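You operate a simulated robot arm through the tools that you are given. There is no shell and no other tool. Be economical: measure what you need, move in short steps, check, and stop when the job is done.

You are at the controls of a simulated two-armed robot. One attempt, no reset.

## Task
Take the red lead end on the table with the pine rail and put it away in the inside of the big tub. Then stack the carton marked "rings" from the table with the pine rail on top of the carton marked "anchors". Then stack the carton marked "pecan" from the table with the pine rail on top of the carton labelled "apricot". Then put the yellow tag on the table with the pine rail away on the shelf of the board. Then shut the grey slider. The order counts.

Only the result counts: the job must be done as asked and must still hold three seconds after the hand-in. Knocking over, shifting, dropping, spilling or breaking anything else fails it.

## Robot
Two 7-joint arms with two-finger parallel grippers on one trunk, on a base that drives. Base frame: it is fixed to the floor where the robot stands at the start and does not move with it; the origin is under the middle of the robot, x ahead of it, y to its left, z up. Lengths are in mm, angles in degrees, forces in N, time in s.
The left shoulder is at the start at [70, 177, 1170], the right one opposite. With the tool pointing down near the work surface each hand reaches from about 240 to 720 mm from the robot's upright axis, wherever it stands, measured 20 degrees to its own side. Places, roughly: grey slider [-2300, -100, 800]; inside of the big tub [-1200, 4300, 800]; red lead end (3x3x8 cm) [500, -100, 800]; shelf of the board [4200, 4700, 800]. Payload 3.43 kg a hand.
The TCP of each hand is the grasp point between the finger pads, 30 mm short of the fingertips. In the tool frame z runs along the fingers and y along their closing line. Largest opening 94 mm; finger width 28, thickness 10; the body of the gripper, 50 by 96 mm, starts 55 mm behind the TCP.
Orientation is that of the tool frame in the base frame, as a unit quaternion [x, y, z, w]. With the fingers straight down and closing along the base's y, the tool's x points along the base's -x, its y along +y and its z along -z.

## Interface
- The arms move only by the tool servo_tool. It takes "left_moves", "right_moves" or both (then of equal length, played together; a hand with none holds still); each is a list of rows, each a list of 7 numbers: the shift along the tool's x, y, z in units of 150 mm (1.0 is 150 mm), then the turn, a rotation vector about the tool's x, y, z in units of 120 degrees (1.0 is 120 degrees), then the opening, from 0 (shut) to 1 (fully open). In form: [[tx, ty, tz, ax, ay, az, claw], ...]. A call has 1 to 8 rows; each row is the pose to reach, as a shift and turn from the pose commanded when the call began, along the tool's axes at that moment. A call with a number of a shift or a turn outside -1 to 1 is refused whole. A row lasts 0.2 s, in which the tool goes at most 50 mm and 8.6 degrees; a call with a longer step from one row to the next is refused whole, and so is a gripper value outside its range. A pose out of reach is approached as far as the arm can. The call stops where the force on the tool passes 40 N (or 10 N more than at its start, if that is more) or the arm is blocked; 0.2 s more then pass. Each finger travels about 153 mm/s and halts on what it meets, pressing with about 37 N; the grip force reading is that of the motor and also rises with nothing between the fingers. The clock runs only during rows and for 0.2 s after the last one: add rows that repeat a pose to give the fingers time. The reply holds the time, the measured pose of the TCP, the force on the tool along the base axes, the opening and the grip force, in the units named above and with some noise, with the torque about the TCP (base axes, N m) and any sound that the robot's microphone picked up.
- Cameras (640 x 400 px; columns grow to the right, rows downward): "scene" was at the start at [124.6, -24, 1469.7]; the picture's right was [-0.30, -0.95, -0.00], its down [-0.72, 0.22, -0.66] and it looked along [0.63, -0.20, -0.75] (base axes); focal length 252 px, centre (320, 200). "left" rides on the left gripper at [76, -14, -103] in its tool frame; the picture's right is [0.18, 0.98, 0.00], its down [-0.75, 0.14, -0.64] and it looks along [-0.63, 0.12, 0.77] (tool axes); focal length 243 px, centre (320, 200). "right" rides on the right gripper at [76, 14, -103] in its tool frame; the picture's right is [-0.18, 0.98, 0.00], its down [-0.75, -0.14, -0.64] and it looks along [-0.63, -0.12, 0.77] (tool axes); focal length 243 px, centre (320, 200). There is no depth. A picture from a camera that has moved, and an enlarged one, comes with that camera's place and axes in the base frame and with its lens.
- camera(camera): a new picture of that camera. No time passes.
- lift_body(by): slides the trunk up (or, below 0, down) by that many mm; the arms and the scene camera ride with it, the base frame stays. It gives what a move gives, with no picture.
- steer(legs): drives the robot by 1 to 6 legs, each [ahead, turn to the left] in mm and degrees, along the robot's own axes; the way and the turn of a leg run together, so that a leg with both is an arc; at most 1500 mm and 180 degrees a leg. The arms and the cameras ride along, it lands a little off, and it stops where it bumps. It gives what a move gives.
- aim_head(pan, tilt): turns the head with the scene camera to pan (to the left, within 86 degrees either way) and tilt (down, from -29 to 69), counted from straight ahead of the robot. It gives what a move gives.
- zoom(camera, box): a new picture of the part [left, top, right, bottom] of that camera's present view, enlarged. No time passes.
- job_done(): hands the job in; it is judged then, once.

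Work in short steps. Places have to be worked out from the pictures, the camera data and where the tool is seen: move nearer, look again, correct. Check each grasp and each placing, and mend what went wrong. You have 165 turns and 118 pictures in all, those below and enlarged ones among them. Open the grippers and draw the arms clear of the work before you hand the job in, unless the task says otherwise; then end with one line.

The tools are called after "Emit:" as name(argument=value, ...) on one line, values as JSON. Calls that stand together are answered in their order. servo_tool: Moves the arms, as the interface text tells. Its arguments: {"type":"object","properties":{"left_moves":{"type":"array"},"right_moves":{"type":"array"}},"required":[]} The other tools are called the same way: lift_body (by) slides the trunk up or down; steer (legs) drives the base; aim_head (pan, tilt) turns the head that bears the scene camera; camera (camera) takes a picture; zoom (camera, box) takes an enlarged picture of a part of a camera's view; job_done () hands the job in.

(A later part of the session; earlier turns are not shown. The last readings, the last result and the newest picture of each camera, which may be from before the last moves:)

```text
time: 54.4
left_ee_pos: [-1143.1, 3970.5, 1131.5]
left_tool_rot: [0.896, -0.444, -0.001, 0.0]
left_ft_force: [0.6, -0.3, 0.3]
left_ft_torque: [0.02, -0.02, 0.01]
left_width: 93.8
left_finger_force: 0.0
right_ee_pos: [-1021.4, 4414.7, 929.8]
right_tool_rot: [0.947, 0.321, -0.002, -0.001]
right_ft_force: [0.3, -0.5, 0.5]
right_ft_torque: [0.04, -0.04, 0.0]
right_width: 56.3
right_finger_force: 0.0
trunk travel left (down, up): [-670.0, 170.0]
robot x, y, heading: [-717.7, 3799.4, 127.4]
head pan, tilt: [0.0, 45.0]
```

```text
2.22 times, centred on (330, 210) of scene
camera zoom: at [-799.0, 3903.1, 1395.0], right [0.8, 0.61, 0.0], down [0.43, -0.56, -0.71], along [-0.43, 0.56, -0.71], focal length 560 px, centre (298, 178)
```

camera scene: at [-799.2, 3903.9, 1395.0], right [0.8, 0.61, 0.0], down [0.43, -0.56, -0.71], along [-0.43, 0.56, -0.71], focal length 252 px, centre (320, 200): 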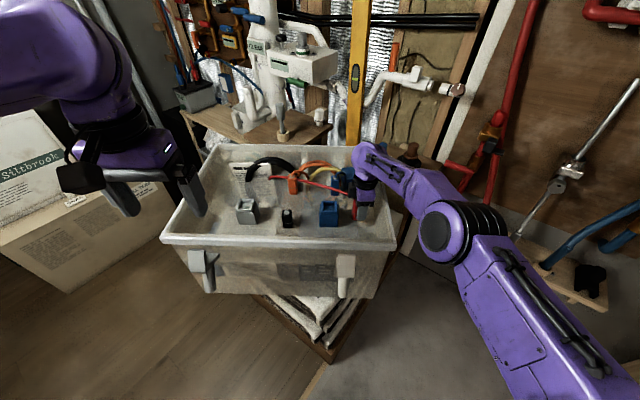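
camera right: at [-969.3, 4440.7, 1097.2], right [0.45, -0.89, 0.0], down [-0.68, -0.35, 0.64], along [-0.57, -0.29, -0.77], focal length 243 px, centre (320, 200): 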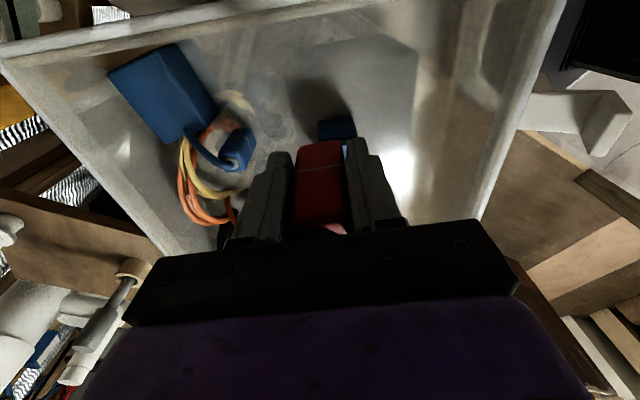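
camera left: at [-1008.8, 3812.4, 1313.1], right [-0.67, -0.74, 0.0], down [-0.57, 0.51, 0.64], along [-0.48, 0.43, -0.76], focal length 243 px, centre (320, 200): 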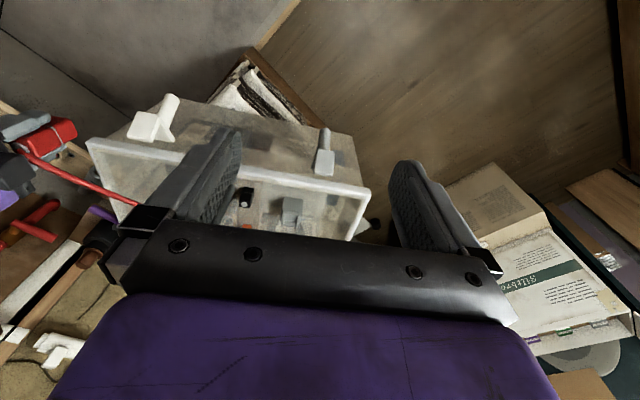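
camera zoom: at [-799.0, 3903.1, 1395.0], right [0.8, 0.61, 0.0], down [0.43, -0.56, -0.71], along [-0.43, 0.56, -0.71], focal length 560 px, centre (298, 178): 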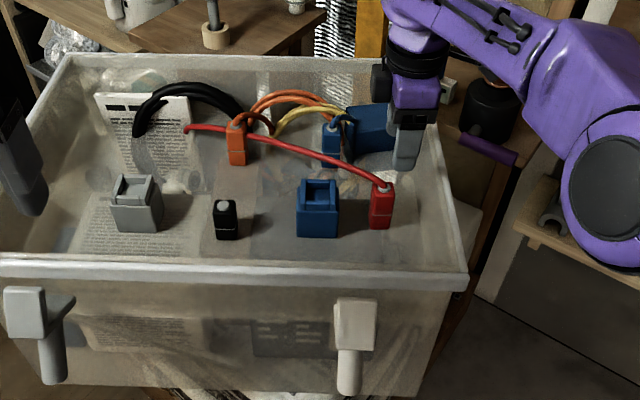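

The lead end stands in the tub, nothing else moved. I raise the trunk and hand, retract, and back out along the way I came.

Emit:
lift_body(by=80)

Emit:
servo_tool(right_moves=[[0, 0, -0.3, 0, 0, 0, 0.6], [0, 0.3, -0.5, 0, 0, 0, 0.6], [0, 0.6, -0.7, 0, 0, 0, 0.6], [0, 0.9, -0.7, 0, 0, 0, 0.6]])

Emit:
steer(legs=[[-600, 0], [0, -37.4]])

Emit:
camera(camera="scene")

```text
time: 55.5
left_ee_pos: [-1144.1, 3971.0, 1212.0]
left_tool_rot: [0.896, -0.445, 0.0, 0.001]
left_ft_force: [-0.2, 0.3, 0.1]
left_ft_torque: [0.0, -0.02, 0.01]
left_width: 93.9
left_finger_force: 0.0
right_ee_pos: [-1021.5, 4416.9, 1010.3]
right_tool_rot: [0.947, 0.32, -0.001, -0.001]
right_ft_force: [-0.3, -0.3, -0.4]
right_ft_torque: [-0.02, -0.03, -0.02]
right_width: 56.2
right_finger_force: 0.1
trunk travel left (down, up): [-750.0, 90.0]
robot x, y, heading: [-719.7, 3800.5, 127.2]
head pan, tilt: [0.0, 45.0]
```

```text
refused: row 2 steps farther than a row can; nothing moved
```

```text
time: 60.7
left_ee_pos: [-587.6, 3709.7, 1211.4]
left_tool_rot: [0.708, -0.706, 0.001, 0.001]
left_ft_force: [0.4, 0.1, 0.2]
left_ft_torque: [-0.02, -0.05, 0.03]
left_width: 94.0
left_finger_force: 0.0
right_ee_pos: [-221.4, 3990.4, 1009.9]
right_tool_rot: [1.0, 0.003, 0.0, -0.001]
right_ft_force: [0.5, 0.3, -0.6]
right_ft_torque: [-0.01, 0.0, -0.02]
right_width: 56.5
right_finger_force: 0.0
trunk travel left (down, up): [-750.0, 90.0]
robot x, y, heading: [-351.9, 3314.0, 90.1]
head pan, tilt: [0.0, 45.0]
```

```text
82 pictures are left
camera scene: at [-352.0, 3447.6, 1475.0], right [1.0, 0.0, 0.0], down [0.0, -0.71, -0.71], along [0.0, 0.71, -0.71], focal length 252 px, centre (320, 200)
```

scene: 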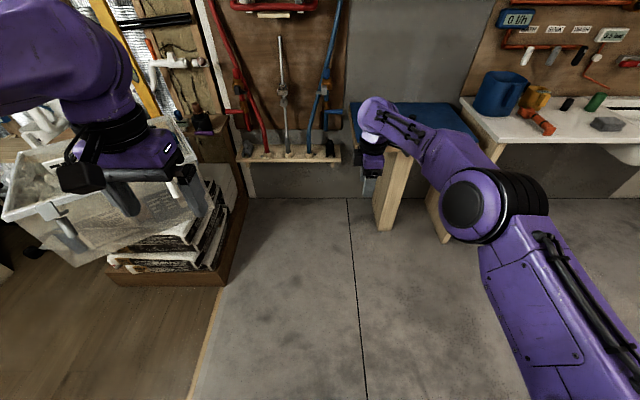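

Clear. Retract the right hand, rotate it back toward default later, and reverse to the table.

Emit:
servo_tool(right_moves=[[0, 0.2, -0.2, 0, 0, 0.067, 0.6], [0, 0.4, -0.4, 0, 0, 0.133, 0.6], [0, 0.6, -0.55, 0, 0, 0.2, 0.6], [0, 0.8, -0.7, 0, 0, 0.267, 0.6], [0, 1.0, -0.7, 0, 0, 0.333, 0.6], [0.1, 1.0, -0.7, 0, 0, 0.4, 0.6], [0.2, 1.0, -0.7, 0, 0, 0.467, 0.6], [0.3, 1.0, -0.7, 0, 0, 0.533, 0.6]])

Emit:
steer(legs=[[-1500, 0], [-1500, 0], [-270, 0], [0, -90]])

Emit:
aim_head(pan=-10, tilt=30)

Emit:
camera(camera="scene")

```text
time: 62.5
left_ee_pos: [-586.3, 3709.1, 1210.3]
left_tool_rot: [0.708, -0.706, 0.0, 0.001]
left_ft_force: [0.6, -0.5, 0.8]
left_ft_torque: [-0.03, 0.01, -0.05]
left_width: 93.9
left_finger_force: 0.0
right_ee_pos: [-175.7, 3840.3, 1114.6]
right_tool_rot: [0.849, -0.528, -0.001, -0.001]
right_ft_force: [-0.6, -0.5, -0.9]
right_ft_torque: [-0.01, -0.01, -0.02]
right_width: 56.5
right_finger_force: 0.1
trunk travel left (down, up): [-750.0, 90.0]
robot x, y, heading: [-348.6, 3316.1, 90.0]
head pan, tilt: [0.0, 45.0]
```

```text
time: 82.3
left_ee_pos: [-24.3, 273.5, 1210.9]
left_tool_rot: [0.02, 1.0, 0.001, 0.0]
left_ft_force: [0.8, -1.4, -1.0]
left_ft_torque: [-0.05, 0.03, 0.01]
left_width: 94.3
left_finger_force: 0.1
right_ee_pos: [89.7, -145.4, 1115.1]
right_tool_rot: [-0.207, 0.978, 0.001, 0.001]
right_ft_force: [0.7, 0.5, -0.3]
right_ft_torque: [0.0, 0.03, -0.03]
right_width: 56.3
right_finger_force: 0.1
trunk travel left (down, up): [-750.0, 90.0]
robot x, y, heading: [-427.9, 54.8, -2.5]
head pan, tilt: [0.0, 45.0]
```

```text
time: 83.1
left_ee_pos: [-23.7, 273.3, 1210.9]
left_tool_rot: [0.021, 1.0, 0.001, 0.0]
left_ft_force: [-0.2, -0.1, -0.1]
left_ft_torque: [-0.06, -0.02, -0.01]
left_width: 93.8
left_finger_force: 0.0
right_ee_pos: [88.2, -145.4, 1114.5]
right_tool_rot: [-0.206, 0.978, 0.001, 0.001]
right_ft_force: [0.5, -0.6, -0.2]
right_ft_torque: [-0.03, 0.01, 0.0]
right_width: 56.4
right_finger_force: 0.0
trunk travel left (down, up): [-750.0, 90.0]
robot x, y, heading: [-429.1, 52.1, -2.2]
head pan, tilt: [-10.0, 30.0]
```

```text
81 pictures are left
camera scene: at [-288.4, 33.5, 1497.5], right [-0.21, -0.98, 0.0], down [-0.49, 0.11, -0.87], along [0.85, -0.19, -0.5], focal length 252 px, centre (320, 200)
```

scene: 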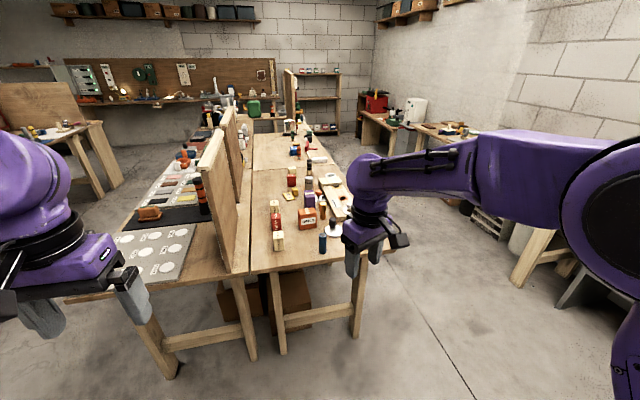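

Now drive back to near the start position at the table.

Emit:
steer(legs=[[0, -5], [430, 7]])

Emit:
aim_head(pan=-5, tilt=38)

Emit:
zoom(camera="scene", box=[220, 60, 460, 240])

```text
time: 86.2
left_ee_pos: [407.6, 256.0, 1210.8]
left_tool_rot: [0.004, 1.0, 0.0, 0.001]
left_ft_force: [-1.2, 0.7, 0.4]
left_ft_torque: [-0.02, -0.01, 0.02]
left_width: 94.2
left_finger_force: 0.0
right_ee_pos: [533.0, -157.6, 1116.3]
right_tool_rot: [-0.222, 0.975, 0.0, 0.001]
right_ft_force: [-0.5, 1.2, -0.4]
right_ft_torque: [0.02, -0.02, -0.01]
right_width: 56.4
right_finger_force: 0.0
trunk travel left (down, up): [-750.0, 90.0]
robot x, y, heading: [8.9, 25.9, -0.6]
head pan, tilt: [-10.0, 30.0]
```

```text
time: 86.9
left_ee_pos: [408.3, 257.0, 1209.9]
left_tool_rot: [0.005, 1.0, 0.0, 0.0]
left_ft_force: [0.0, -0.4, -0.1]
left_ft_torque: [0.01, 0.02, 0.01]
left_width: 94.0
left_finger_force: 0.1
right_ee_pos: [532.8, -157.0, 1114.0]
right_tool_rot: [-0.222, 0.975, 0.0, 0.0]
right_ft_force: [0.8, -0.5, -0.7]
right_ft_torque: [0.02, 0.0, -0.01]
right_width: 56.2
right_finger_force: 0.1
trunk travel left (down, up): [-750.0, 90.0]
robot x, y, heading: [12.2, 24.9, -0.3]
head pan, tilt: [-5.0, 38.0]
```

```text
2.22 times, centred on (340, 150) of scene
camera zoom: at [147.9, 16.3, 1485.2], right [-0.1, -1.0, 0.0], down [-0.61, 0.06, -0.79], along [0.78, -0.08, -0.62], focal length 560 px, centre (276, 311)
```

zoom: 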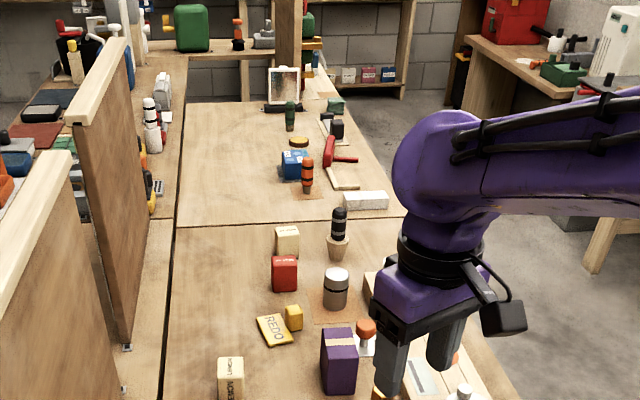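

The purple carton's label isn't visible; check from the right hand camera and zoom.

Emit:
camera(camera="right")

Emit:
zoom(camera="scene", box=[310, 190, 400, 250])

```text
79 pictures are left
camera right: at [458.2, -178.4, 1217.3], right [-0.26, 0.97, 0.0], down [0.74, 0.2, 0.64], along [0.62, 0.17, -0.77], focal length 243 px, centre (320, 200)
```

right: 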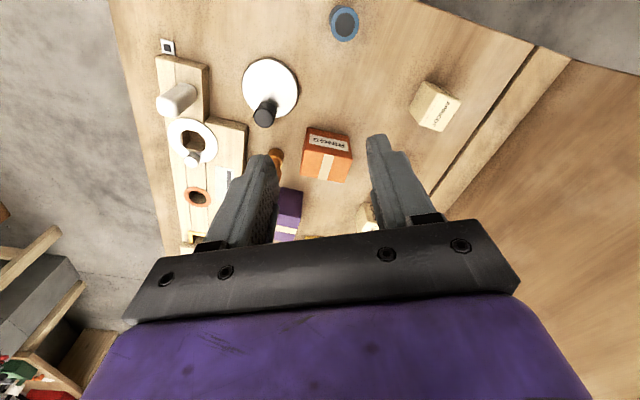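

```text
6.67 times, centred on (355, 220) of scene
camera zoom: at [147.9, 16.3, 1485.2], right [-0.1, -1.0, 0.0], down [-0.61, 0.06, -0.79], along [0.78, -0.08, -0.62], focal length 1679 px, centre (87, 67)
```

zoom: 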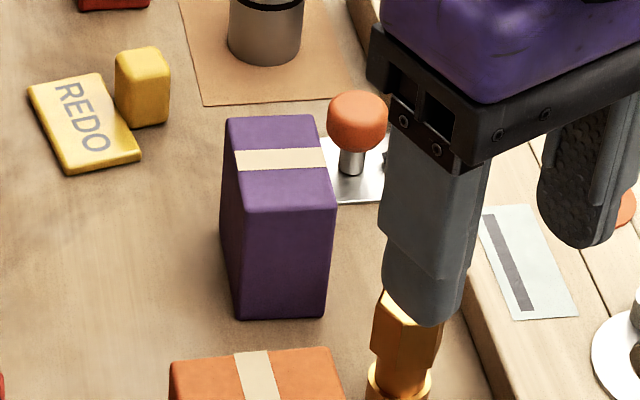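

The purple carton is the likely "anchors" one but its label may face away. I'll drive round to the table's right side, where I need to stand anyway, and look.

Emit:
steer(legs=[[-350, 0], [0, -90], [950, 0], [0, 90], [1500, 0], [0, 70]])

Emit:
aim_head(pan=40, tilt=35)

Emit:
camera(camera="scene")

```text
time: 111.6
left_ee_pos: [1111.1, -496.9, 1210.9]
left_tool_rot: [-0.56, 0.829, 0.0, 0.0]
left_ft_force: [0.8, 0.1, -0.3]
left_ft_torque: [-0.02, -0.03, 0.02]
left_width: 94.2
left_finger_force: 0.0
right_ee_pos: [1542.0, -530.1, 1114.1]
right_tool_rot: [0.733, -0.68, -0.001, -0.001]
right_ft_force: [-0.2, 0.7, 0.2]
right_ft_torque: [0.0, -0.01, -0.03]
right_width: 56.4
right_finger_force: 0.0
trunk travel left (down, up): [-750.0, 90.0]
robot x, y, heading: [1181.6, -947.4, 68.4]
head pan, tilt: [-5.0, 38.0]
```

```text
time: 112.7
left_ee_pos: [1111.3, -497.6, 1212.1]
left_tool_rot: [-0.56, 0.828, 0.0, 0.0]
left_ft_force: [-0.3, -0.3, 0.5]
left_ft_torque: [0.03, 0.01, 0.01]
left_width: 94.3
left_finger_force: 0.1
right_ee_pos: [1542.0, -530.3, 1115.1]
right_tool_rot: [0.733, -0.68, -0.001, 0.0]
right_ft_force: [1.0, -1.3, 0.8]
right_ft_torque: [-0.01, -0.01, -0.03]
right_width: 56.4
right_finger_force: 0.1
trunk travel left (down, up): [-750.0, 90.0]
robot x, y, heading: [1185.6, -950.5, 68.5]
head pan, tilt: [40.0, 35.0]
```

```text
77 pictures are left
camera scene: at [1173.3, -819.8, 1489.8], right [0.95, 0.31, 0.0], down [0.18, -0.55, -0.82], along [-0.25, 0.78, -0.57], focal length 252 px, centre (320, 200)
```

scene: 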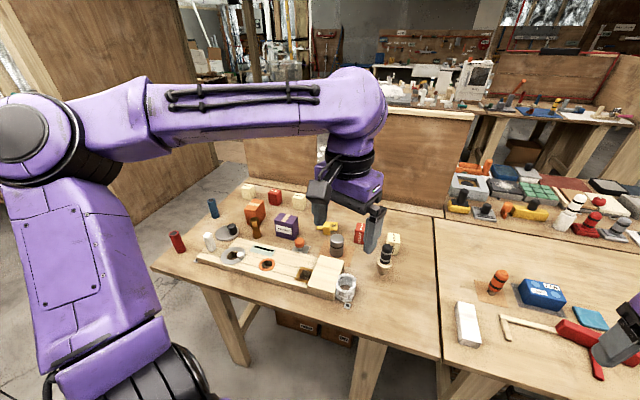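

Emit:
zoom(camera="scene", box=[190, 170, 430, 310])

```text
2.67 times, centred on (310, 240) of scene
camera zoom: at [1173.3, -819.8, 1489.8], right [0.95, 0.31, 0.0], down [0.18, -0.55, -0.82], along [-0.25, 0.78, -0.57], focal length 672 px, centre (347, 93)
```

zoom: 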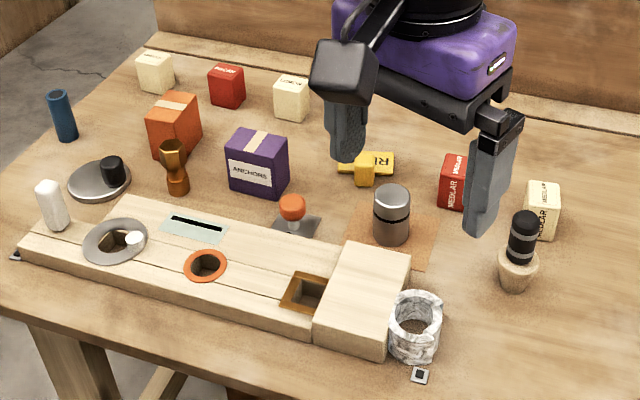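

ANCHORS is the purple carton. I'll move to stand at about (620,-790) facing the table for the rings stack.

Emit:
steer(legs=[[0, 95.7], [587, 0], [0, -74.5]])

Emit:
aim_head(pan=-5, tilt=48)

Emit:
camera(camera="scene")

```text
time: 123.5
left_ee_pos: [376.9, -401.7, 1211.2]
left_tool_rot: [-0.703, 0.712, 0.0, 0.0]
left_ft_force: [-0.1, 0.5, -0.1]
left_ft_torque: [-0.01, 0.02, -0.03]
left_width: 94.0
left_finger_force: 0.1
right_ee_pos: [789.9, -277.7, 1113.9]
right_tool_rot: [0.846, -0.534, 0.0, -0.001]
right_ft_force: [-0.3, -0.2, -0.5]
right_ft_torque: [0.01, 0.06, 0.02]
right_width: 56.3
right_finger_force: 0.1
trunk travel left (down, up): [-750.0, 90.0]
robot x, y, heading: [604.2, -798.4, 89.2]
head pan, tilt: [40.0, 35.0]
```

```text
time: 124.6
left_ee_pos: [375.7, -402.2, 1211.5]
left_tool_rot: [-0.702, 0.712, 0.0, -0.001]
left_ft_force: [1.1, -0.4, -0.4]
left_ft_torque: [-0.04, 0.0, -0.02]
left_width: 94.1
left_finger_force: 0.0
right_ee_pos: [791.0, -278.0, 1114.5]
right_tool_rot: [0.845, -0.534, 0.0, -0.001]
right_ft_force: [-0.2, 0.5, -0.7]
right_ft_torque: [0.02, 0.0, -0.05]
right_width: 56.4
right_finger_force: 0.0
trunk travel left (down, up): [-750.0, 90.0]
robot x, y, heading: [607.8, -798.7, 89.0]
head pan, tilt: [-5.0, 48.0]
```

```text
75 pictures are left
camera scene: at [613.8, -670.5, 1470.8], right [0.99, -0.1, 0.0], down [-0.07, -0.74, -0.67], along [0.07, 0.67, -0.74], focal length 252 px, centre (320, 200)
```

scene: 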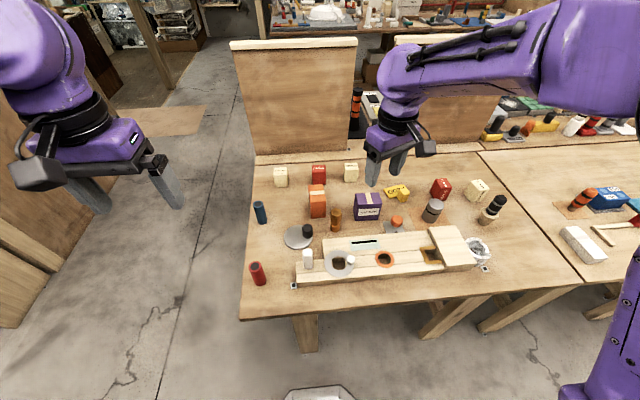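

Emit:
zoom(camera="scene", box=[270, 150, 430, 270])

```text
3.33 times, centred on (350, 210) of scene
camera zoom: at [613.8, -670.5, 1470.8], right [0.99, -0.1, 0.0], down [-0.07, -0.74, -0.67], along [0.07, 0.67, -0.74], focal length 840 px, centre (220, 167)
```

zoom: 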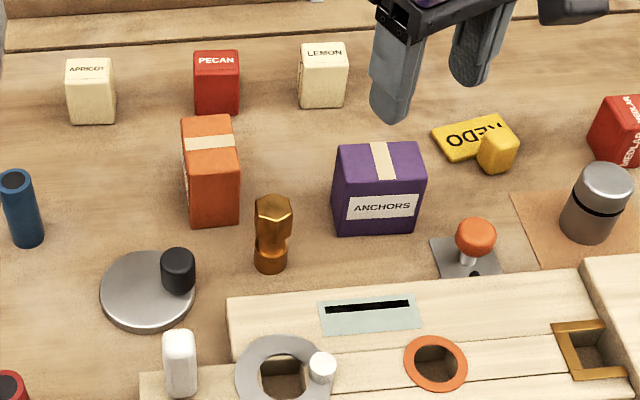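

Zooming further on rings and anchors for exact edges.

Emit:
zoom(camera="scene", box=[300, 170, 390, 230])

Emit:
camera(camera="right")

```text
6.67 times, centred on (345, 200) of scene
camera zoom: at [613.8, -670.5, 1470.8], right [0.99, -0.1, 0.0], down [-0.07, -0.74, -0.67], along [0.07, 0.67, -0.74], focal length 1679 px, centre (153, 200)
```

zoom: 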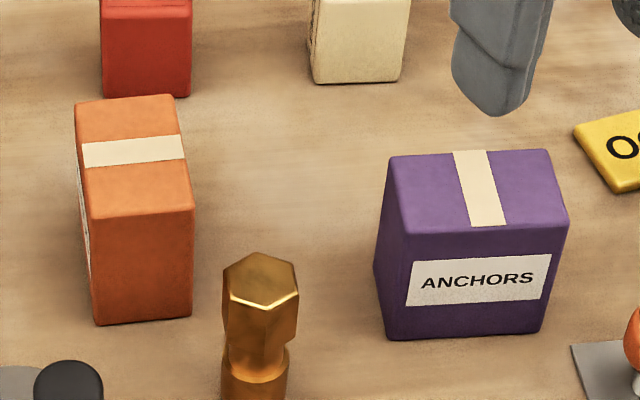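

```text
72 pictures are left
camera right: at [810.6, -353.7, 1217.5], right [-0.97, -0.26, 0.0], down [-0.2, 0.74, 0.64], along [-0.16, 0.62, -0.77], focal length 243 px, centre (320, 200)
```

right: 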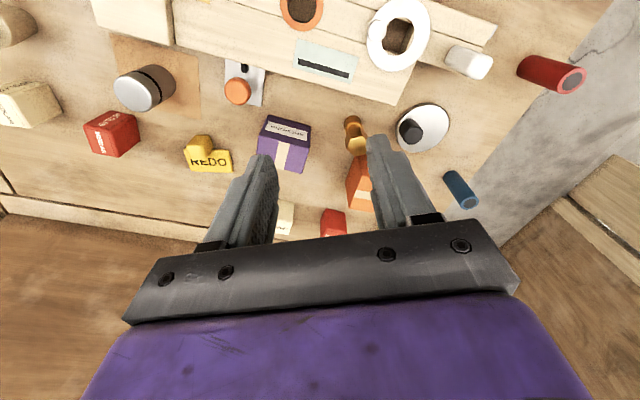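

Rings: x 641–689, y -144…-67, top 881. Anchors: x 785–863, y -171…-123, top 882. To have reach I drive 90 mm nearer and move the right hand toward the rings, turning to close along x.

Emit:
steer(legs=[[90, 0]])

Emit:
servo_tool(right_moves=[[-0.12, 0.1, 0.1, 0, 0, 0.053, 0.7], [-0.24, 0.2, 0.2, 0, 0, 0.106, 0.7], [-0.36, 0.3, 0.3, 0, 0, 0.159, 0.8], [-0.48, 0.4, 0.4, 0, 0, 0.212, 0.8]])

```text
time: 125.7
left_ee_pos: [378.6, -316.8, 1213.0]
left_tool_rot: [-0.702, 0.712, 0.002, 0.002]
left_ft_force: [-0.3, -0.3, 0.5]
left_ft_torque: [0.02, 0.05, -0.03]
left_width: 93.7
left_finger_force: 0.0
right_ee_pos: [792.3, -191.7, 1116.6]
right_tool_rot: [0.846, -0.534, -0.002, -0.002]
right_ft_force: [0.2, 0.1, 0.6]
right_ft_torque: [-0.01, 0.0, 0.0]
right_width: 56.4
right_finger_force: 0.0
trunk travel left (down, up): [-750.0, 90.0]
robot x, y, heading: [611.2, -708.5, 89.2]
head pan, tilt: [-5.0, 48.0]
```

```text
time: 126.7
left_ee_pos: [376.7, -312.8, 1211.4]
left_tool_rot: [-0.702, 0.712, 0.0, 0.0]
left_ft_force: [0.8, -0.1, -0.1]
left_ft_torque: [-0.02, -0.01, 0.03]
left_width: 94.1
left_finger_force: 0.0
right_ee_pos: [707.4, -148.2, 1054.9]
right_tool_rot: [-0.706, 0.708, 0.001, 0.001]
right_ft_force: [0.3, 0.5, -0.9]
right_ft_torque: [0.0, -0.01, 0.03]
right_width: 75.1
right_finger_force: 0.1
trunk travel left (down, up): [-750.0, 90.0]
robot x, y, heading: [606.2, -709.8, 89.3]
head pan, tilt: [-5.0, 48.0]
```

Now positioned aligned; move to directly above rings at z≈945 and look.

Emit:
servo_tool(right_moves=[[-0.1, 0.1, 0.2, 0, 0, 0, 0.8], [-0.2, 0.2, 0.45, 0, 0, 0, 0.8], [-0.28, 0.28, 0.7, 0, 0, 0, 0.8]])

Emit:
zoom(camera="scene", box=[260, 150, 420, 270])

Emit:
camera(camera="right")

```text
time: 127.5
left_ee_pos: [378.9, -312.3, 1211.5]
left_tool_rot: [-0.702, 0.712, 0.0, 0.0]
left_ft_force: [0.0, -0.2, 0.2]
left_ft_torque: [0.01, 0.02, 0.01]
left_width: 94.1
left_finger_force: 0.0
right_ee_pos: [664.0, -105.1, 948.5]
right_tool_rot: [0.708, -0.707, -0.001, -0.001]
right_ft_force: [-0.9, 0.5, -0.1]
right_ft_torque: [-0.03, 0.0, 0.01]
right_width: 75.0
right_finger_force: 0.0
trunk travel left (down, up): [-750.0, 90.0]
robot x, y, heading: [608.6, -711.9, 89.3]
head pan, tilt: [-5.0, 48.0]
```

```text
3.33 times, centred on (340, 210) of scene
camera zoom: at [615.2, -580.7, 1470.7], right [0.99, -0.1, 0.0], down [-0.07, -0.74, -0.67], along [0.07, 0.67, -0.74], focal length 840 px, centre (253, 167)
```

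zoom: 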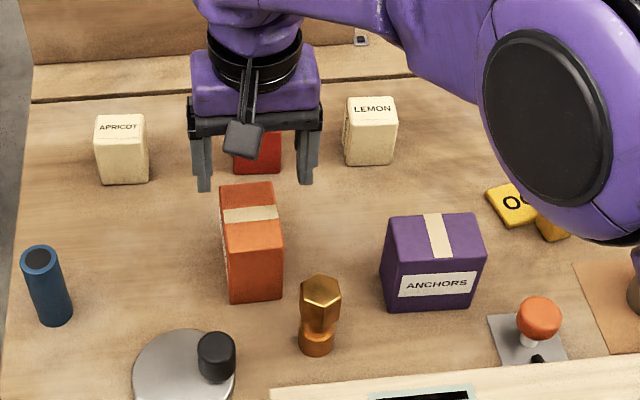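

```text
70 pictures are left
camera right: at [649.5, -182.5, 1051.1], right [-0.98, 0.18, 0.0], down [0.14, 0.75, 0.64], along [0.12, 0.63, -0.77], focal length 243 px, centre (320, 200)
```

right: 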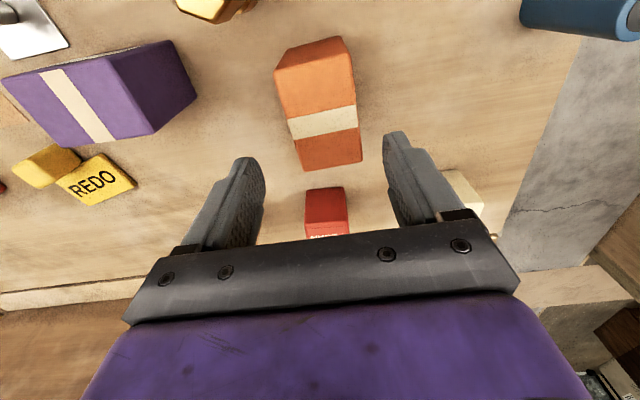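

Well aligned over the rings carton. Descend to z≈846 and close.

Emit:
servo_tool(right_moves=[[0.03, 0.01, 0.2, 0, 0, 0, 0.8], [0.03, 0.01, 0.45, 0, 0, 0, 0.8], [0.03, 0.01, 0.68, 0, 0, 0, 0.8], [0.03, 0.01, 0.68, 0, 0, 0, 0.5], [0.03, 0.01, 0.68, 0, 0, 0, 0.3], [0.03, 0.01, 0.68, 0, 0, 0, 0.2]])

Emit:
camera(camera="right")

```text
time: 128.9
left_ee_pos: [379.1, -312.8, 1210.7]
left_tool_rot: [-0.702, 0.712, 0.0, 0.0]
left_ft_force: [-0.5, 0.2, -0.2]
left_ft_torque: [0.01, 0.01, 0.0]
left_width: 94.1
left_finger_force: 0.0
right_ee_pos: [661.3, -110.8, 849.4]
right_tool_rot: [-0.707, 0.707, 0.001, 0.001]
right_ft_force: [0.3, -0.1, -0.3]
right_ft_torque: [0.0, 0.02, 0.01]
right_width: 54.0
right_finger_force: 36.9
trunk travel left (down, up): [-750.0, 90.0]
robot x, y, heading: [609.4, -707.5, 89.3]
head pan, tilt: [-5.0, 48.0]
```

```text
69 pictures are left
camera right: at [647.7, -187.3, 952.1], right [-0.98, 0.18, 0.0], down [0.14, 0.75, 0.64], along [0.12, 0.63, -0.77], focal length 243 px, centre (320, 200)
```

right: 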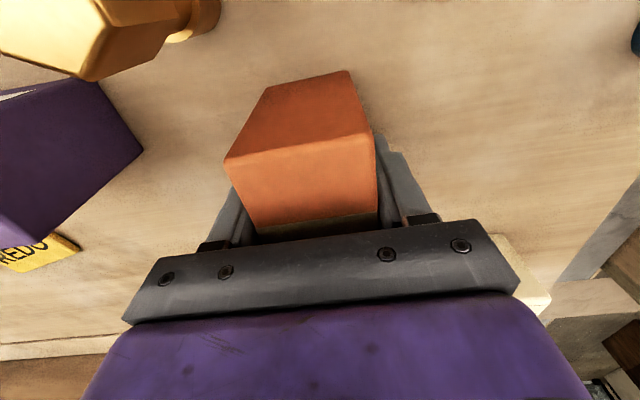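

Gripped (54 mm). Lift straight up 150 mm.

Emit:
servo_tool(right_moves=[[0, 0, -0.15, 0, 0, 0, 0.2], [0, 0, -0.4, 0, 0, 0, 0.2], [0, 0, -0.7, 0, 0, 0, 0.2], [0, 0, -1.0, 0, 0, 0, 0.2]])

Emit:
servo_tool(right_moves=[[0.02, -0.09, 0, 0, 0, -0.067, 0.2], [0.04, -0.18, 0, 0, 0, -0.133, 0.2], [0.06, -0.27, 0, 0, 0, -0.2, 0.2], [0.08, -0.36, 0, 0, 0, -0.267, 0.2], [0.1, -0.45, 0, 0, 0, -0.333, 0.2], [0.12, -0.54, 0, 0, 0, -0.4, 0.2], [0.14, -0.63, 0, 0, 0, -0.467, 0.2], [0.16, -0.72, 0, 0, 0, -0.533, 0.2]])

```text
time: 129.9
left_ee_pos: [377.7, -313.6, 1212.4]
left_tool_rot: [-0.702, 0.712, 0.0, 0.001]
left_ft_force: [0.4, -0.1, 0.2]
left_ft_torque: [-0.02, 0.04, -0.03]
left_width: 94.2
left_finger_force: 0.1
right_ee_pos: [663.3, -114.4, 998.3]
right_tool_rot: [0.708, -0.707, -0.001, -0.001]
right_ft_force: [-0.1, 0.4, -0.7]
right_ft_torque: [0.02, -0.01, -0.02]
right_width: 53.7
right_finger_force: 37.0
trunk travel left (down, up): [-750.0, 90.0]
robot x, y, heading: [608.3, -711.8, 89.4]
head pan, tilt: [-5.0, 48.0]
```

```text
time: 131.7
left_ee_pos: [379.3, -312.3, 1211.4]
left_tool_rot: [-0.702, 0.713, 0.0, 0.0]
left_ft_force: [0.0, 0.6, 0.5]
left_ft_torque: [0.02, 0.0, -0.02]
left_width: 93.8
left_finger_force: 0.0
right_ee_pos: [773.0, -136.0, 997.6]
right_tool_rot: [0.975, -0.223, -0.001, -0.001]
right_ft_force: [-0.7, 0.0, -1.5]
right_ft_torque: [-0.03, -0.02, 0.0]
right_width: 53.9
right_finger_force: 37.2
trunk travel left (down, up): [-750.0, 90.0]
robot x, y, heading: [608.3, -710.0, 89.5]
head pan, tilt: [-5.0, 48.0]
```

Finish the turn and get above the anchors carton.

Emit:
servo_tool(right_moves=[[0.085, -0.02, 0, 0, 0, -0.054, 0.2], [0.17, -0.04, 0, 0, 0, -0.108, 0.2], [0.255, -0.06, 0, 0, 0, -0.162, 0.2], [0.338, -0.082, 0, 0, 0, -0.215, 0.2]])

Emit:
zoom(camera="scene", box=[300, 150, 440, 260])

Emit:
camera(camera="right")

```text
time: 132.7
left_ee_pos: [379.1, -313.6, 1212.2]
left_tool_rot: [-0.702, 0.712, 0.0, -0.001]
left_ft_force: [-0.6, 1.2, -0.5]
left_ft_torque: [0.0, -0.02, -0.01]
left_width: 94.1
left_finger_force: 0.0
right_ee_pos: [822.6, -146.1, 998.2]
right_tool_rot: [1.0, -0.001, -0.001, -0.001]
right_ft_force: [0.3, 0.1, -1.3]
right_ft_torque: [-0.01, 0.02, 0.04]
right_width: 53.8
right_finger_force: 36.9
trunk travel left (down, up): [-750.0, 90.0]
robot x, y, heading: [606.8, -707.1, 89.4]
head pan, tilt: [-5.0, 48.0]
```

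```text
3.64 times, centred on (370, 205) of scene
camera zoom: at [616.3, -581.8, 1470.8], right [0.99, -0.1, 0.0], down [-0.07, -0.74, -0.67], along [0.07, 0.67, -0.74], focal length 916 px, centre (138, 182)
```

zoom: 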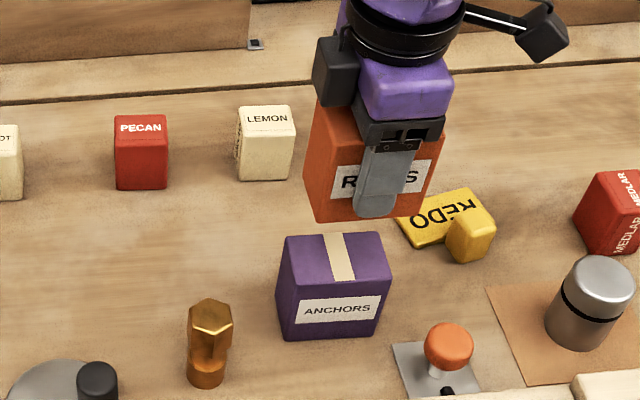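

```text
67 pictures are left
camera right: at [899.2, -161.8, 1101.1], right [-0.19, -0.98, 0.0], down [-0.75, 0.14, 0.64], along [-0.63, 0.12, -0.77], focal length 243 px, centre (320, 200)
```

right: 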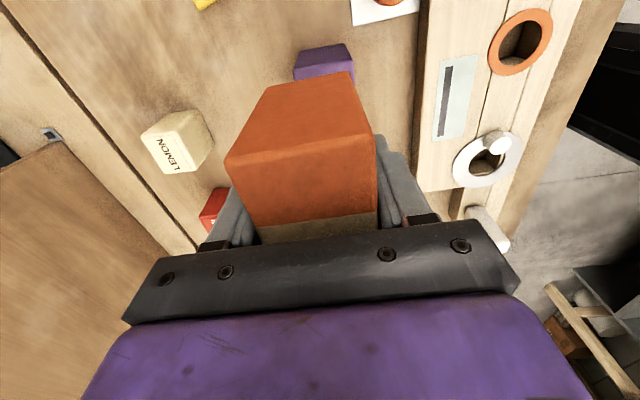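

Anchors' top centre is at (824,-147) and the carton is right above it. Lower to just above then to contact.

Emit:
servo_tool(right_moves=[[0, 0, 0.15, 0, 0, 0, 0.2], [0, 0, 0.3, 0, 0, 0, 0.2], [0, 0, 0.4, 0, 0, 0, 0.2]])

Emit:
zoom(camera="scene", box=[300, 150, 440, 260])

```text
time: 133.5
left_ee_pos: [377.6, -312.1, 1210.5]
left_tool_rot: [-0.702, 0.712, -0.001, 0.001]
left_ft_force: [-0.1, -0.1, -0.5]
left_ft_torque: [0.01, 0.0, 0.01]
left_width: 94.2
left_finger_force: 0.1
right_ee_pos: [822.3, -148.6, 937.4]
right_tool_rot: [1.0, -0.002, 0.001, -0.001]
right_ft_force: [0.1, -1.1, -1.5]
right_ft_torque: [-0.04, 0.0, 0.02]
right_width: 53.5
right_finger_force: 37.0
trunk travel left (down, up): [-750.0, 90.0]
robot x, y, heading: [607.0, -707.4, 89.7]
head pan, tilt: [-5.0, 48.0]
```

```text
3.64 times, centred on (370, 205) of scene
camera zoom: at [615.1, -581.3, 1470.7], right [0.99, -0.1, 0.0], down [-0.07, -0.74, -0.67], along [0.07, 0.67, -0.74], focal length 916 px, centre (138, 182)
```

zoom: 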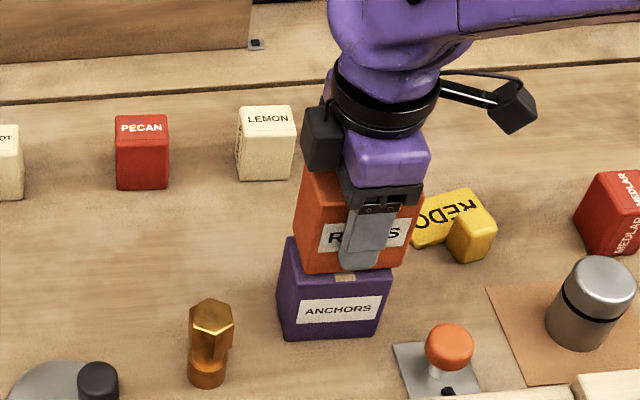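

Rings sits ~8 mm too far +x and ~4 mm too far back; correct, then lower to contact.

Emit:
servo_tool(right_moves=[[-0.05, 0.027, 0, 0, 0, 0, 0.2], [-0.05, 0.027, 0.03, 0, 0, 0, 0.2], [-0.05, 0.027, 0.06, 0, 0, 0, 0.2]])

Emit:
zoom(camera="scene", box=[330, 170, 430, 250])

```text
time: 134.3
left_ee_pos: [376.3, -316.3, 1214.2]
left_tool_rot: [-0.702, 0.712, 0.0, 0.002]
left_ft_force: [0.8, -0.3, 0.4]
left_ft_torque: [0.0, -0.01, -0.02]
left_width: 94.1
left_finger_force: 0.1
right_ee_pos: [814.0, -152.1, 934.2]
right_tool_rot: [1.0, -0.001, 0.0, -0.005]
right_ft_force: [3.9, 0.2, 27.3]
right_ft_torque: [-0.6, -0.26, 0.04]
right_width: 53.9
right_finger_force: 37.7
trunk travel left (down, up): [-750.0, 90.0]
robot x, y, heading: [606.3, -709.3, 89.4]
head pan, tilt: [-5.0, 48.0]
```

```text
5.00 times, centred on (380, 210) of scene
camera zoom: at [614.6, -585.7, 1471.7], right [0.99, -0.1, 0.0], down [-0.07, -0.74, -0.67], along [0.07, 0.67, -0.74], focal length 1259 px, centre (20, 150)
```

zoom: 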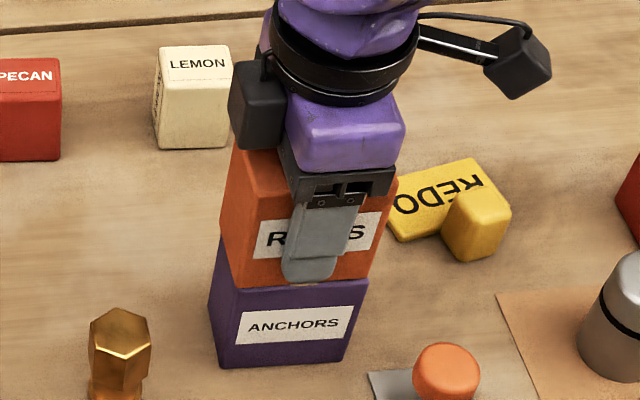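

Contact with the carton well aligned. Relieve, open, and rise.

Emit:
servo_tool(right_moves=[[0, 0, -0.03, 0, 0, 0, 0.2], [0, 0, -0.03, 0, 0, 0, 0.6], [0, 0, -0.03, 0, 0, 0, 0.8], [0, 0, -0.03, 0, 0, 0, 0.8], [0, 0, -0.2, 0, 0, 0, 0.8], [0, 0, -0.5, 0, 0, 0, 0.8], [0, 0, -0.8, 0, 0, 0, 0.8], [0, 0, -1.0, 0, 0, 0, 0.8]])

Emit:
zoom(camera="scene", box=[270, 140, 430, 260])

```text
time: 136.1
left_ee_pos: [376.5, -313.1, 1211.9]
left_tool_rot: [-0.702, 0.712, 0.0, 0.001]
left_ft_force: [-0.3, -0.3, -0.4]
left_ft_torque: [0.04, 0.0, -0.01]
left_width: 94.4
left_finger_force: 0.2
right_ee_pos: [814.5, -154.9, 1080.9]
right_tool_rot: [1.0, -0.002, 0.0, -0.001]
right_ft_force: [-0.6, -0.2, 0.7]
right_ft_torque: [0.02, 0.02, 0.02]
right_width: 75.2
right_finger_force: 0.0
trunk travel left (down, up): [-750.0, 90.0]
robot x, y, heading: [608.0, -707.3, 89.3]
head pan, tilt: [-5.0, 48.0]
```

```text
3.33 times, centred on (350, 200) of scene
camera zoom: at [614.9, -582.4, 1470.8], right [0.99, -0.1, 0.0], down [-0.07, -0.74, -0.67], along [0.07, 0.67, -0.74], focal length 840 px, centre (220, 200)
```

zoom: 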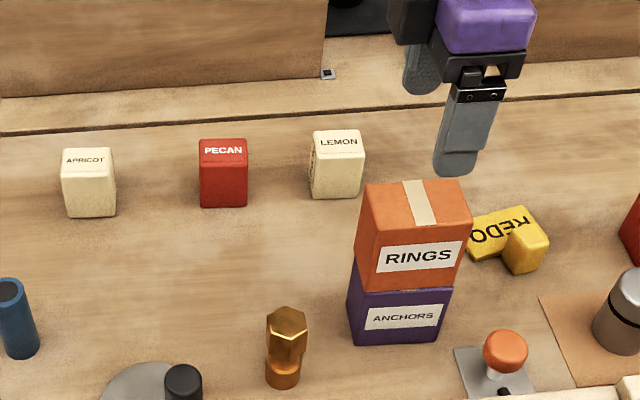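

Rings is stably stacked. Next pecan → apricot, best reached from the table's front end with the right hand (the rail board is tall, ~1230, so I keep the left hand back). First retract both hands and rotate the right one back.

Emit:
servo_tool(left_moves=[[0.12, 0, 0, 0, 0, 0, 0.5], [0.24, 0, 0, 0, 0, 0, 0.5], [0.36, 0, 0, 0, 0, 0, 0.5], [0.48, 0, 0, 0, 0, 0, 0.5], [0.6, 0, 0, 0, 0, 0, 0.5], [0.72, 0, 0, 0, 0, 0, 0.5], [0.84, 0, 0, 0, 0, 0, 0.5], [0.95, 0, 0, 0, 0, 0, 0.5]], right_moves=[[0, 0.1, -0.1, 0, 0, 0.067, 0.8], [0, 0.2, -0.2, 0, 0, 0.133, 0.8], [0, 0.3, -0.3, 0, 0, 0.2, 0.8], [0, 0.4, -0.3, 0, 0, 0.267, 0.8], [0, 0.5, -0.3, 0, 0, 0.333, 0.8], [0, 0.6, -0.3, 0, 0, 0.4, 0.8], [0, 0.7, -0.3, 0, 0, 0.467, 0.8], [0, 0.8, -0.3, 0, 0, 0.533, 0.8]])

Emit:
servo_tool(right_moves=[[0, 0, 0, 0, 0, 0.054, 0.8], [0, 0, 0, 0, 0, 0.108, 0.8], [0, 0, 0, 0, 0, 0.162, 0.8], [0, 0, 0, 0, 0, 0.217, 0.8]])

Emit:
steer(legs=[[-250, 0], [0, 90], [950, 0], [0, -90]])

```text
time: 137.9
left_ee_pos: [378.9, -457.0, 1212.3]
left_tool_rot: [-0.701, 0.713, 0.002, -0.001]
left_ft_force: [-0.2, -0.1, 0.5]
left_ft_torque: [0.03, 0.05, 0.0]
left_width: 47.0
left_finger_force: 0.0
right_ee_pos: [815.4, -270.9, 1123.8]
right_tool_rot: [0.847, -0.532, -0.003, -0.001]
right_ft_force: [-0.7, -0.1, 0.4]
right_ft_torque: [0.01, 0.01, 0.0]
right_width: 75.3
right_finger_force: 0.1
trunk travel left (down, up): [-750.0, 90.0]
robot x, y, heading: [606.5, -713.4, 89.3]
head pan, tilt: [-5.0, 48.0]
```

```text
time: 138.9
left_ee_pos: [377.4, -457.5, 1212.2]
left_tool_rot: [-0.702, 0.712, 0.001, 0.0]
left_ft_force: [-0.3, -0.2, 0.0]
left_ft_torque: [-0.01, 0.01, 0.03]
left_width: 46.9
left_finger_force: 0.0
right_ee_pos: [814.3, -271.1, 1125.4]
right_tool_rot: [-0.705, 0.709, 0.001, 0.001]
right_ft_force: [-0.2, 0.0, 0.1]
right_ft_torque: [-0.04, -0.02, 0.0]
right_width: 75.6
right_finger_force: 0.1
trunk travel left (down, up): [-750.0, 90.0]
robot x, y, heading: [606.6, -709.2, 89.1]
head pan, tilt: [-5.0, 48.0]
```

```text
time: 153.1
left_ee_pos: [-582.2, -737.0, 1211.8]
left_tool_rot: [-0.704, 0.711, 0.0, 0.0]
left_ft_force: [-1.1, -0.5, -0.9]
left_ft_torque: [-0.04, -0.03, -0.04]
left_width: 46.8
left_finger_force: 0.0
right_ee_pos: [-145.8, -551.6, 1123.8]
right_tool_rot: [0.707, -0.707, -0.001, -0.001]
right_ft_force: [0.2, -0.1, 0.1]
right_ft_torque: [0.03, 0.01, 0.02]
right_width: 75.2
right_finger_force: 0.0
trunk travel left (down, up): [-750.0, 90.0]
robot x, y, heading: [-349.8, -993.7, 89.4]
head pan, tilt: [-5.0, 48.0]
```

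Continue to the front of the table.

Emit:
steer(legs=[[1020, 0], [0, -89.4], [430, 0]])

Emit:
aim_head(pan=0, tilt=52)

Emit:
camera(camera="scene")

```text
time: 164.3
left_ee_pos: [323.4, 277.2, 1210.5]
left_tool_rot: [-0.016, 1.0, 0.0, 0.001]
left_ft_force: [0.3, -0.2, 0.1]
left_ft_torque: [-0.01, -0.04, -0.01]
left_width: 47.2
left_finger_force: 0.1
right_ee_pos: [525.6, -150.9, 1123.5]
right_tool_rot: [-0.019, 1.0, 0.0, 0.001]
right_ft_force: [0.6, 0.0, -0.6]
right_ft_torque: [0.01, -0.01, 0.03]
right_width: 75.3
right_finger_force: 0.1
trunk travel left (down, up): [-750.0, 90.0]
robot x, y, heading: [78.4, 33.0, 1.7]
head pan, tilt: [-5.0, 48.0]
```

```text
time: 165.0
left_ee_pos: [323.1, 277.9, 1212.0]
left_tool_rot: [-0.015, 1.0, 0.0, 0.0]
left_ft_force: [0.5, -0.4, -0.8]
left_ft_torque: [-0.02, 0.03, 0.04]
left_width: 47.0
left_finger_force: 0.0
right_ee_pos: [527.2, -151.3, 1123.7]
right_tool_rot: [-0.021, 1.0, 0.0, 0.001]
right_ft_force: [-0.1, -0.1, 0.6]
right_ft_torque: [0.01, 0.04, -0.01]
right_width: 75.1
right_finger_force: 0.1
trunk travel left (down, up): [-750.0, 90.0]
robot x, y, heading: [79.8, 39.3, 1.7]
head pan, tilt: [0.0, 52.0]
```

```text
63 pictures are left
camera scene: at [204.5, 39.9, 1465.4], right [0.03, -1.0, 0.0], down [-0.79, -0.02, -0.62], along [0.62, 0.02, -0.79], focal length 252 px, centre (320, 200)
```

scene: 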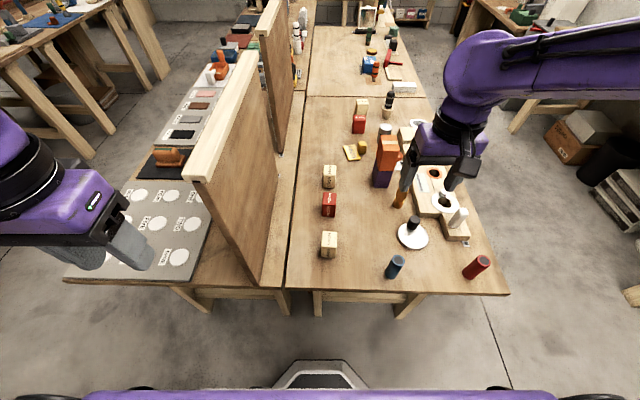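

Emit:
zoom(camera="scene", box=[300, 160, 380, 270])

Emit:
camera(camera="right")

```text
3.64 times, centred on (340, 215) of scene
camera zoom: at [204.5, 39.9, 1465.4], right [0.03, -1.0, 0.0], down [-0.79, -0.02, -0.62], along [0.62, 0.02, -0.79], focal length 916 px, centre (247, 146)
```

zoom: 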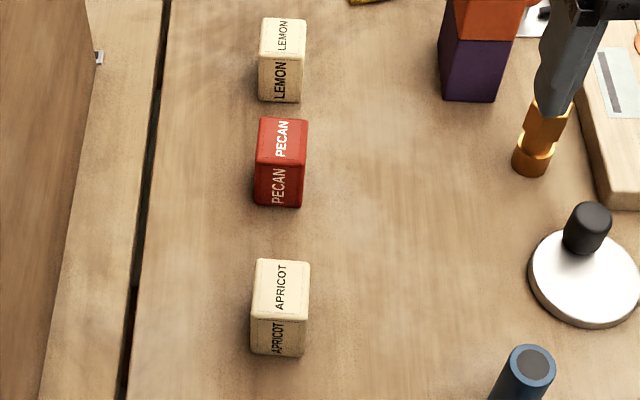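

```text
61 pictures are left
camera right: at [449.7, -140.8, 1227.0], right [0.14, 0.99, 0.0], down [0.76, -0.11, 0.64], along [0.64, -0.09, -0.77], focal length 243 px, centre (320, 200)
```

right: 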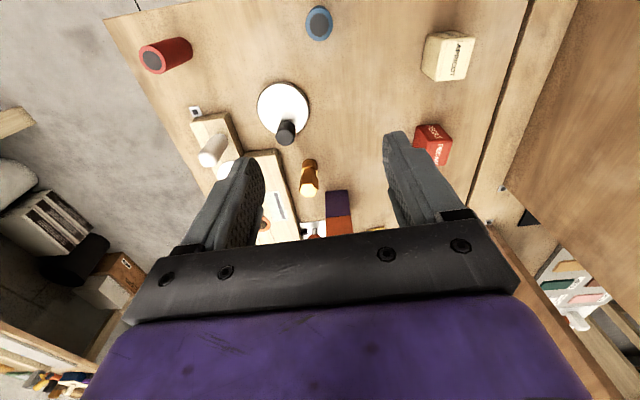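

Pecan is about (684,30), top ≈862; apricot about (545,28), top ≈860. Move the right hand toward pecan.

Emit:
servo_tool(right_moves=[[-0.16, 0.2, 0.06, 0, 0, 0, 0.8], [-0.32, 0.4, 0.12, 0, 0, 0, 0.8], [-0.48, 0.6, 0.2, 0, 0, 0, 0.8], [-0.64, 0.8, 0.3, 0, 0, 0, 0.8], [-0.8, 1.0, 0.4, 0, 0, 0, 0.8]])

Emit:
servo_tool(right_moves=[[-0.15, 0.12, 0.2, 0, 0, 0.007, 0.8], [-0.28, 0.21, 0.45, 0, 0, 0.014, 0.8], [-0.28, 0.21, 0.65, 0, 0, 0.02, 0.8]])

Emit:
camera(camera="right")

Emit:
zoom(camera="scene", box=[280, 140, 400, 260])

```text
time: 166.2
left_ee_pos: [325.4, 279.6, 1211.3]
left_tool_rot: [-0.014, 1.0, -0.001, 0.0]
left_ft_force: [0.8, -0.3, -0.1]
left_ft_torque: [0.0, -0.03, 0.01]
left_width: 47.0
left_finger_force: 0.1
right_ee_pos: [644.1, 4.2, 1064.9]
right_tool_rot: [-0.021, 1.0, 0.0, 0.0]
right_ft_force: [-0.6, 0.4, -0.2]
right_ft_torque: [-0.02, -0.03, 0.0]
right_width: 75.1
right_finger_force: 0.1
trunk travel left (down, up): [-750.0, 90.0]
robot x, y, heading: [77.6, 36.4, 2.0]
head pan, tilt: [0.0, 52.0]
```

```text
time: 167.0
left_ee_pos: [322.8, 277.2, 1211.1]
left_tool_rot: [-0.014, 1.0, 0.001, 0.001]
left_ft_force: [-0.4, -0.6, -0.7]
left_ft_torque: [0.0, -0.03, -0.01]
left_width: 46.9
left_finger_force: 0.0
right_ee_pos: [684.5, 35.2, 965.6]
right_tool_rot: [0.001, 1.0, 0.0, 0.001]
right_ft_force: [-0.6, -0.5, -0.4]
right_ft_torque: [-0.03, -0.02, -0.01]
right_width: 75.3
right_finger_force: 0.0
trunk travel left (down, up): [-750.0, 90.0]
robot x, y, heading: [84.5, 36.1, 1.7]
head pan, tilt: [0.0, 52.0]
```

```text
60 pictures are left
camera right: at [607.6, 49.2, 1068.3], right [0.19, 0.98, 0.0], down [0.75, -0.14, 0.64], along [0.63, -0.12, -0.77], focal length 243 px, centre (320, 200)
```

right: 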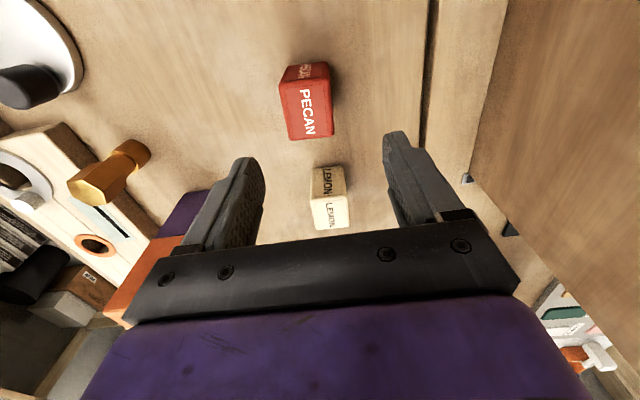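

```text
3.33 times, centred on (340, 200) of scene
camera zoom: at [203.5, 39.0, 1465.5], right [0.03, -1.0, 0.0], down [-0.79, -0.02, -0.62], along [0.62, 0.02, -0.79], focal length 840 px, centre (253, 200)
```

zoom: 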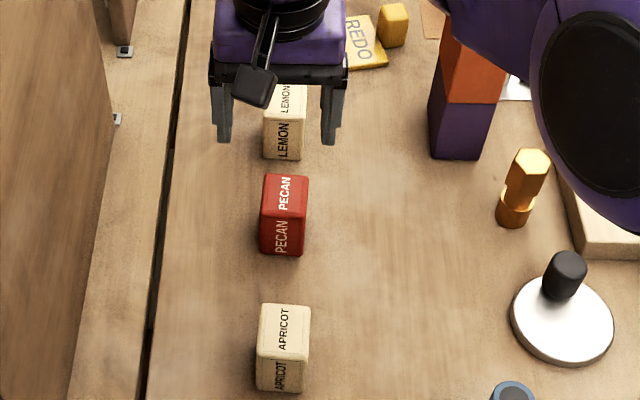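

Pecan top centre from hand camera ≈ (678,26). Adjust, descend to z≈836, and close.

Emit:
servo_tool(right_moves=[[0.03, -0.06, 0.2, 0, 0, 0, 0.8], [0.03, -0.06, 0.5, 0, 0, 0, 0.8], [0.03, -0.06, 0.75, 0, 0, 0, 0.8], [0.03, -0.06, 0.86, 0, 0, 0, 0.8], [0.03, -0.06, 0.86, 0, 0, 0, 0.5], [0.03, -0.06, 0.86, 0, 0, 0, 0.25], [0.03, -0.06, 0.86, 0, 0, 0, 0.2]])

Emit:
camera(camera="right")

```text
time: 168.6
left_ee_pos: [324.0, 276.9, 1211.8]
left_tool_rot: [-0.015, 1.0, 0.0, 0.001]
left_ft_force: [0.2, -0.4, -0.9]
left_ft_torque: [0.0, -0.01, 0.0]
left_width: 46.8
left_finger_force: 0.1
right_ee_pos: [680.8, 27.5, 837.6]
right_tool_rot: [0.0, 1.0, 0.0, 0.001]
right_ft_force: [0.5, -0.7, 0.4]
right_ft_torque: [0.0, -0.06, -0.01]
right_width: 46.2
right_finger_force: 37.6
trunk travel left (down, up): [-750.0, 90.0]
robot x, y, heading: [78.8, 35.8, 2.0]
head pan, tilt: [0.0, 52.0]
```

```text
58 pictures are left
camera right: at [604.0, 40.3, 940.9], right [0.19, 0.98, 0.0], down [0.75, -0.14, 0.64], along [0.63, -0.12, -0.77], focal length 243 px, centre (320, 200)
```

right: 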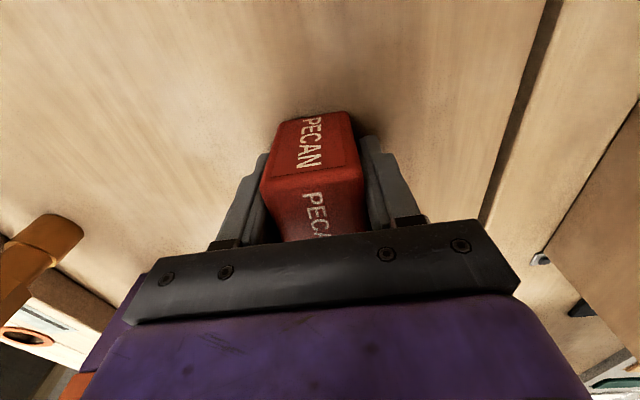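

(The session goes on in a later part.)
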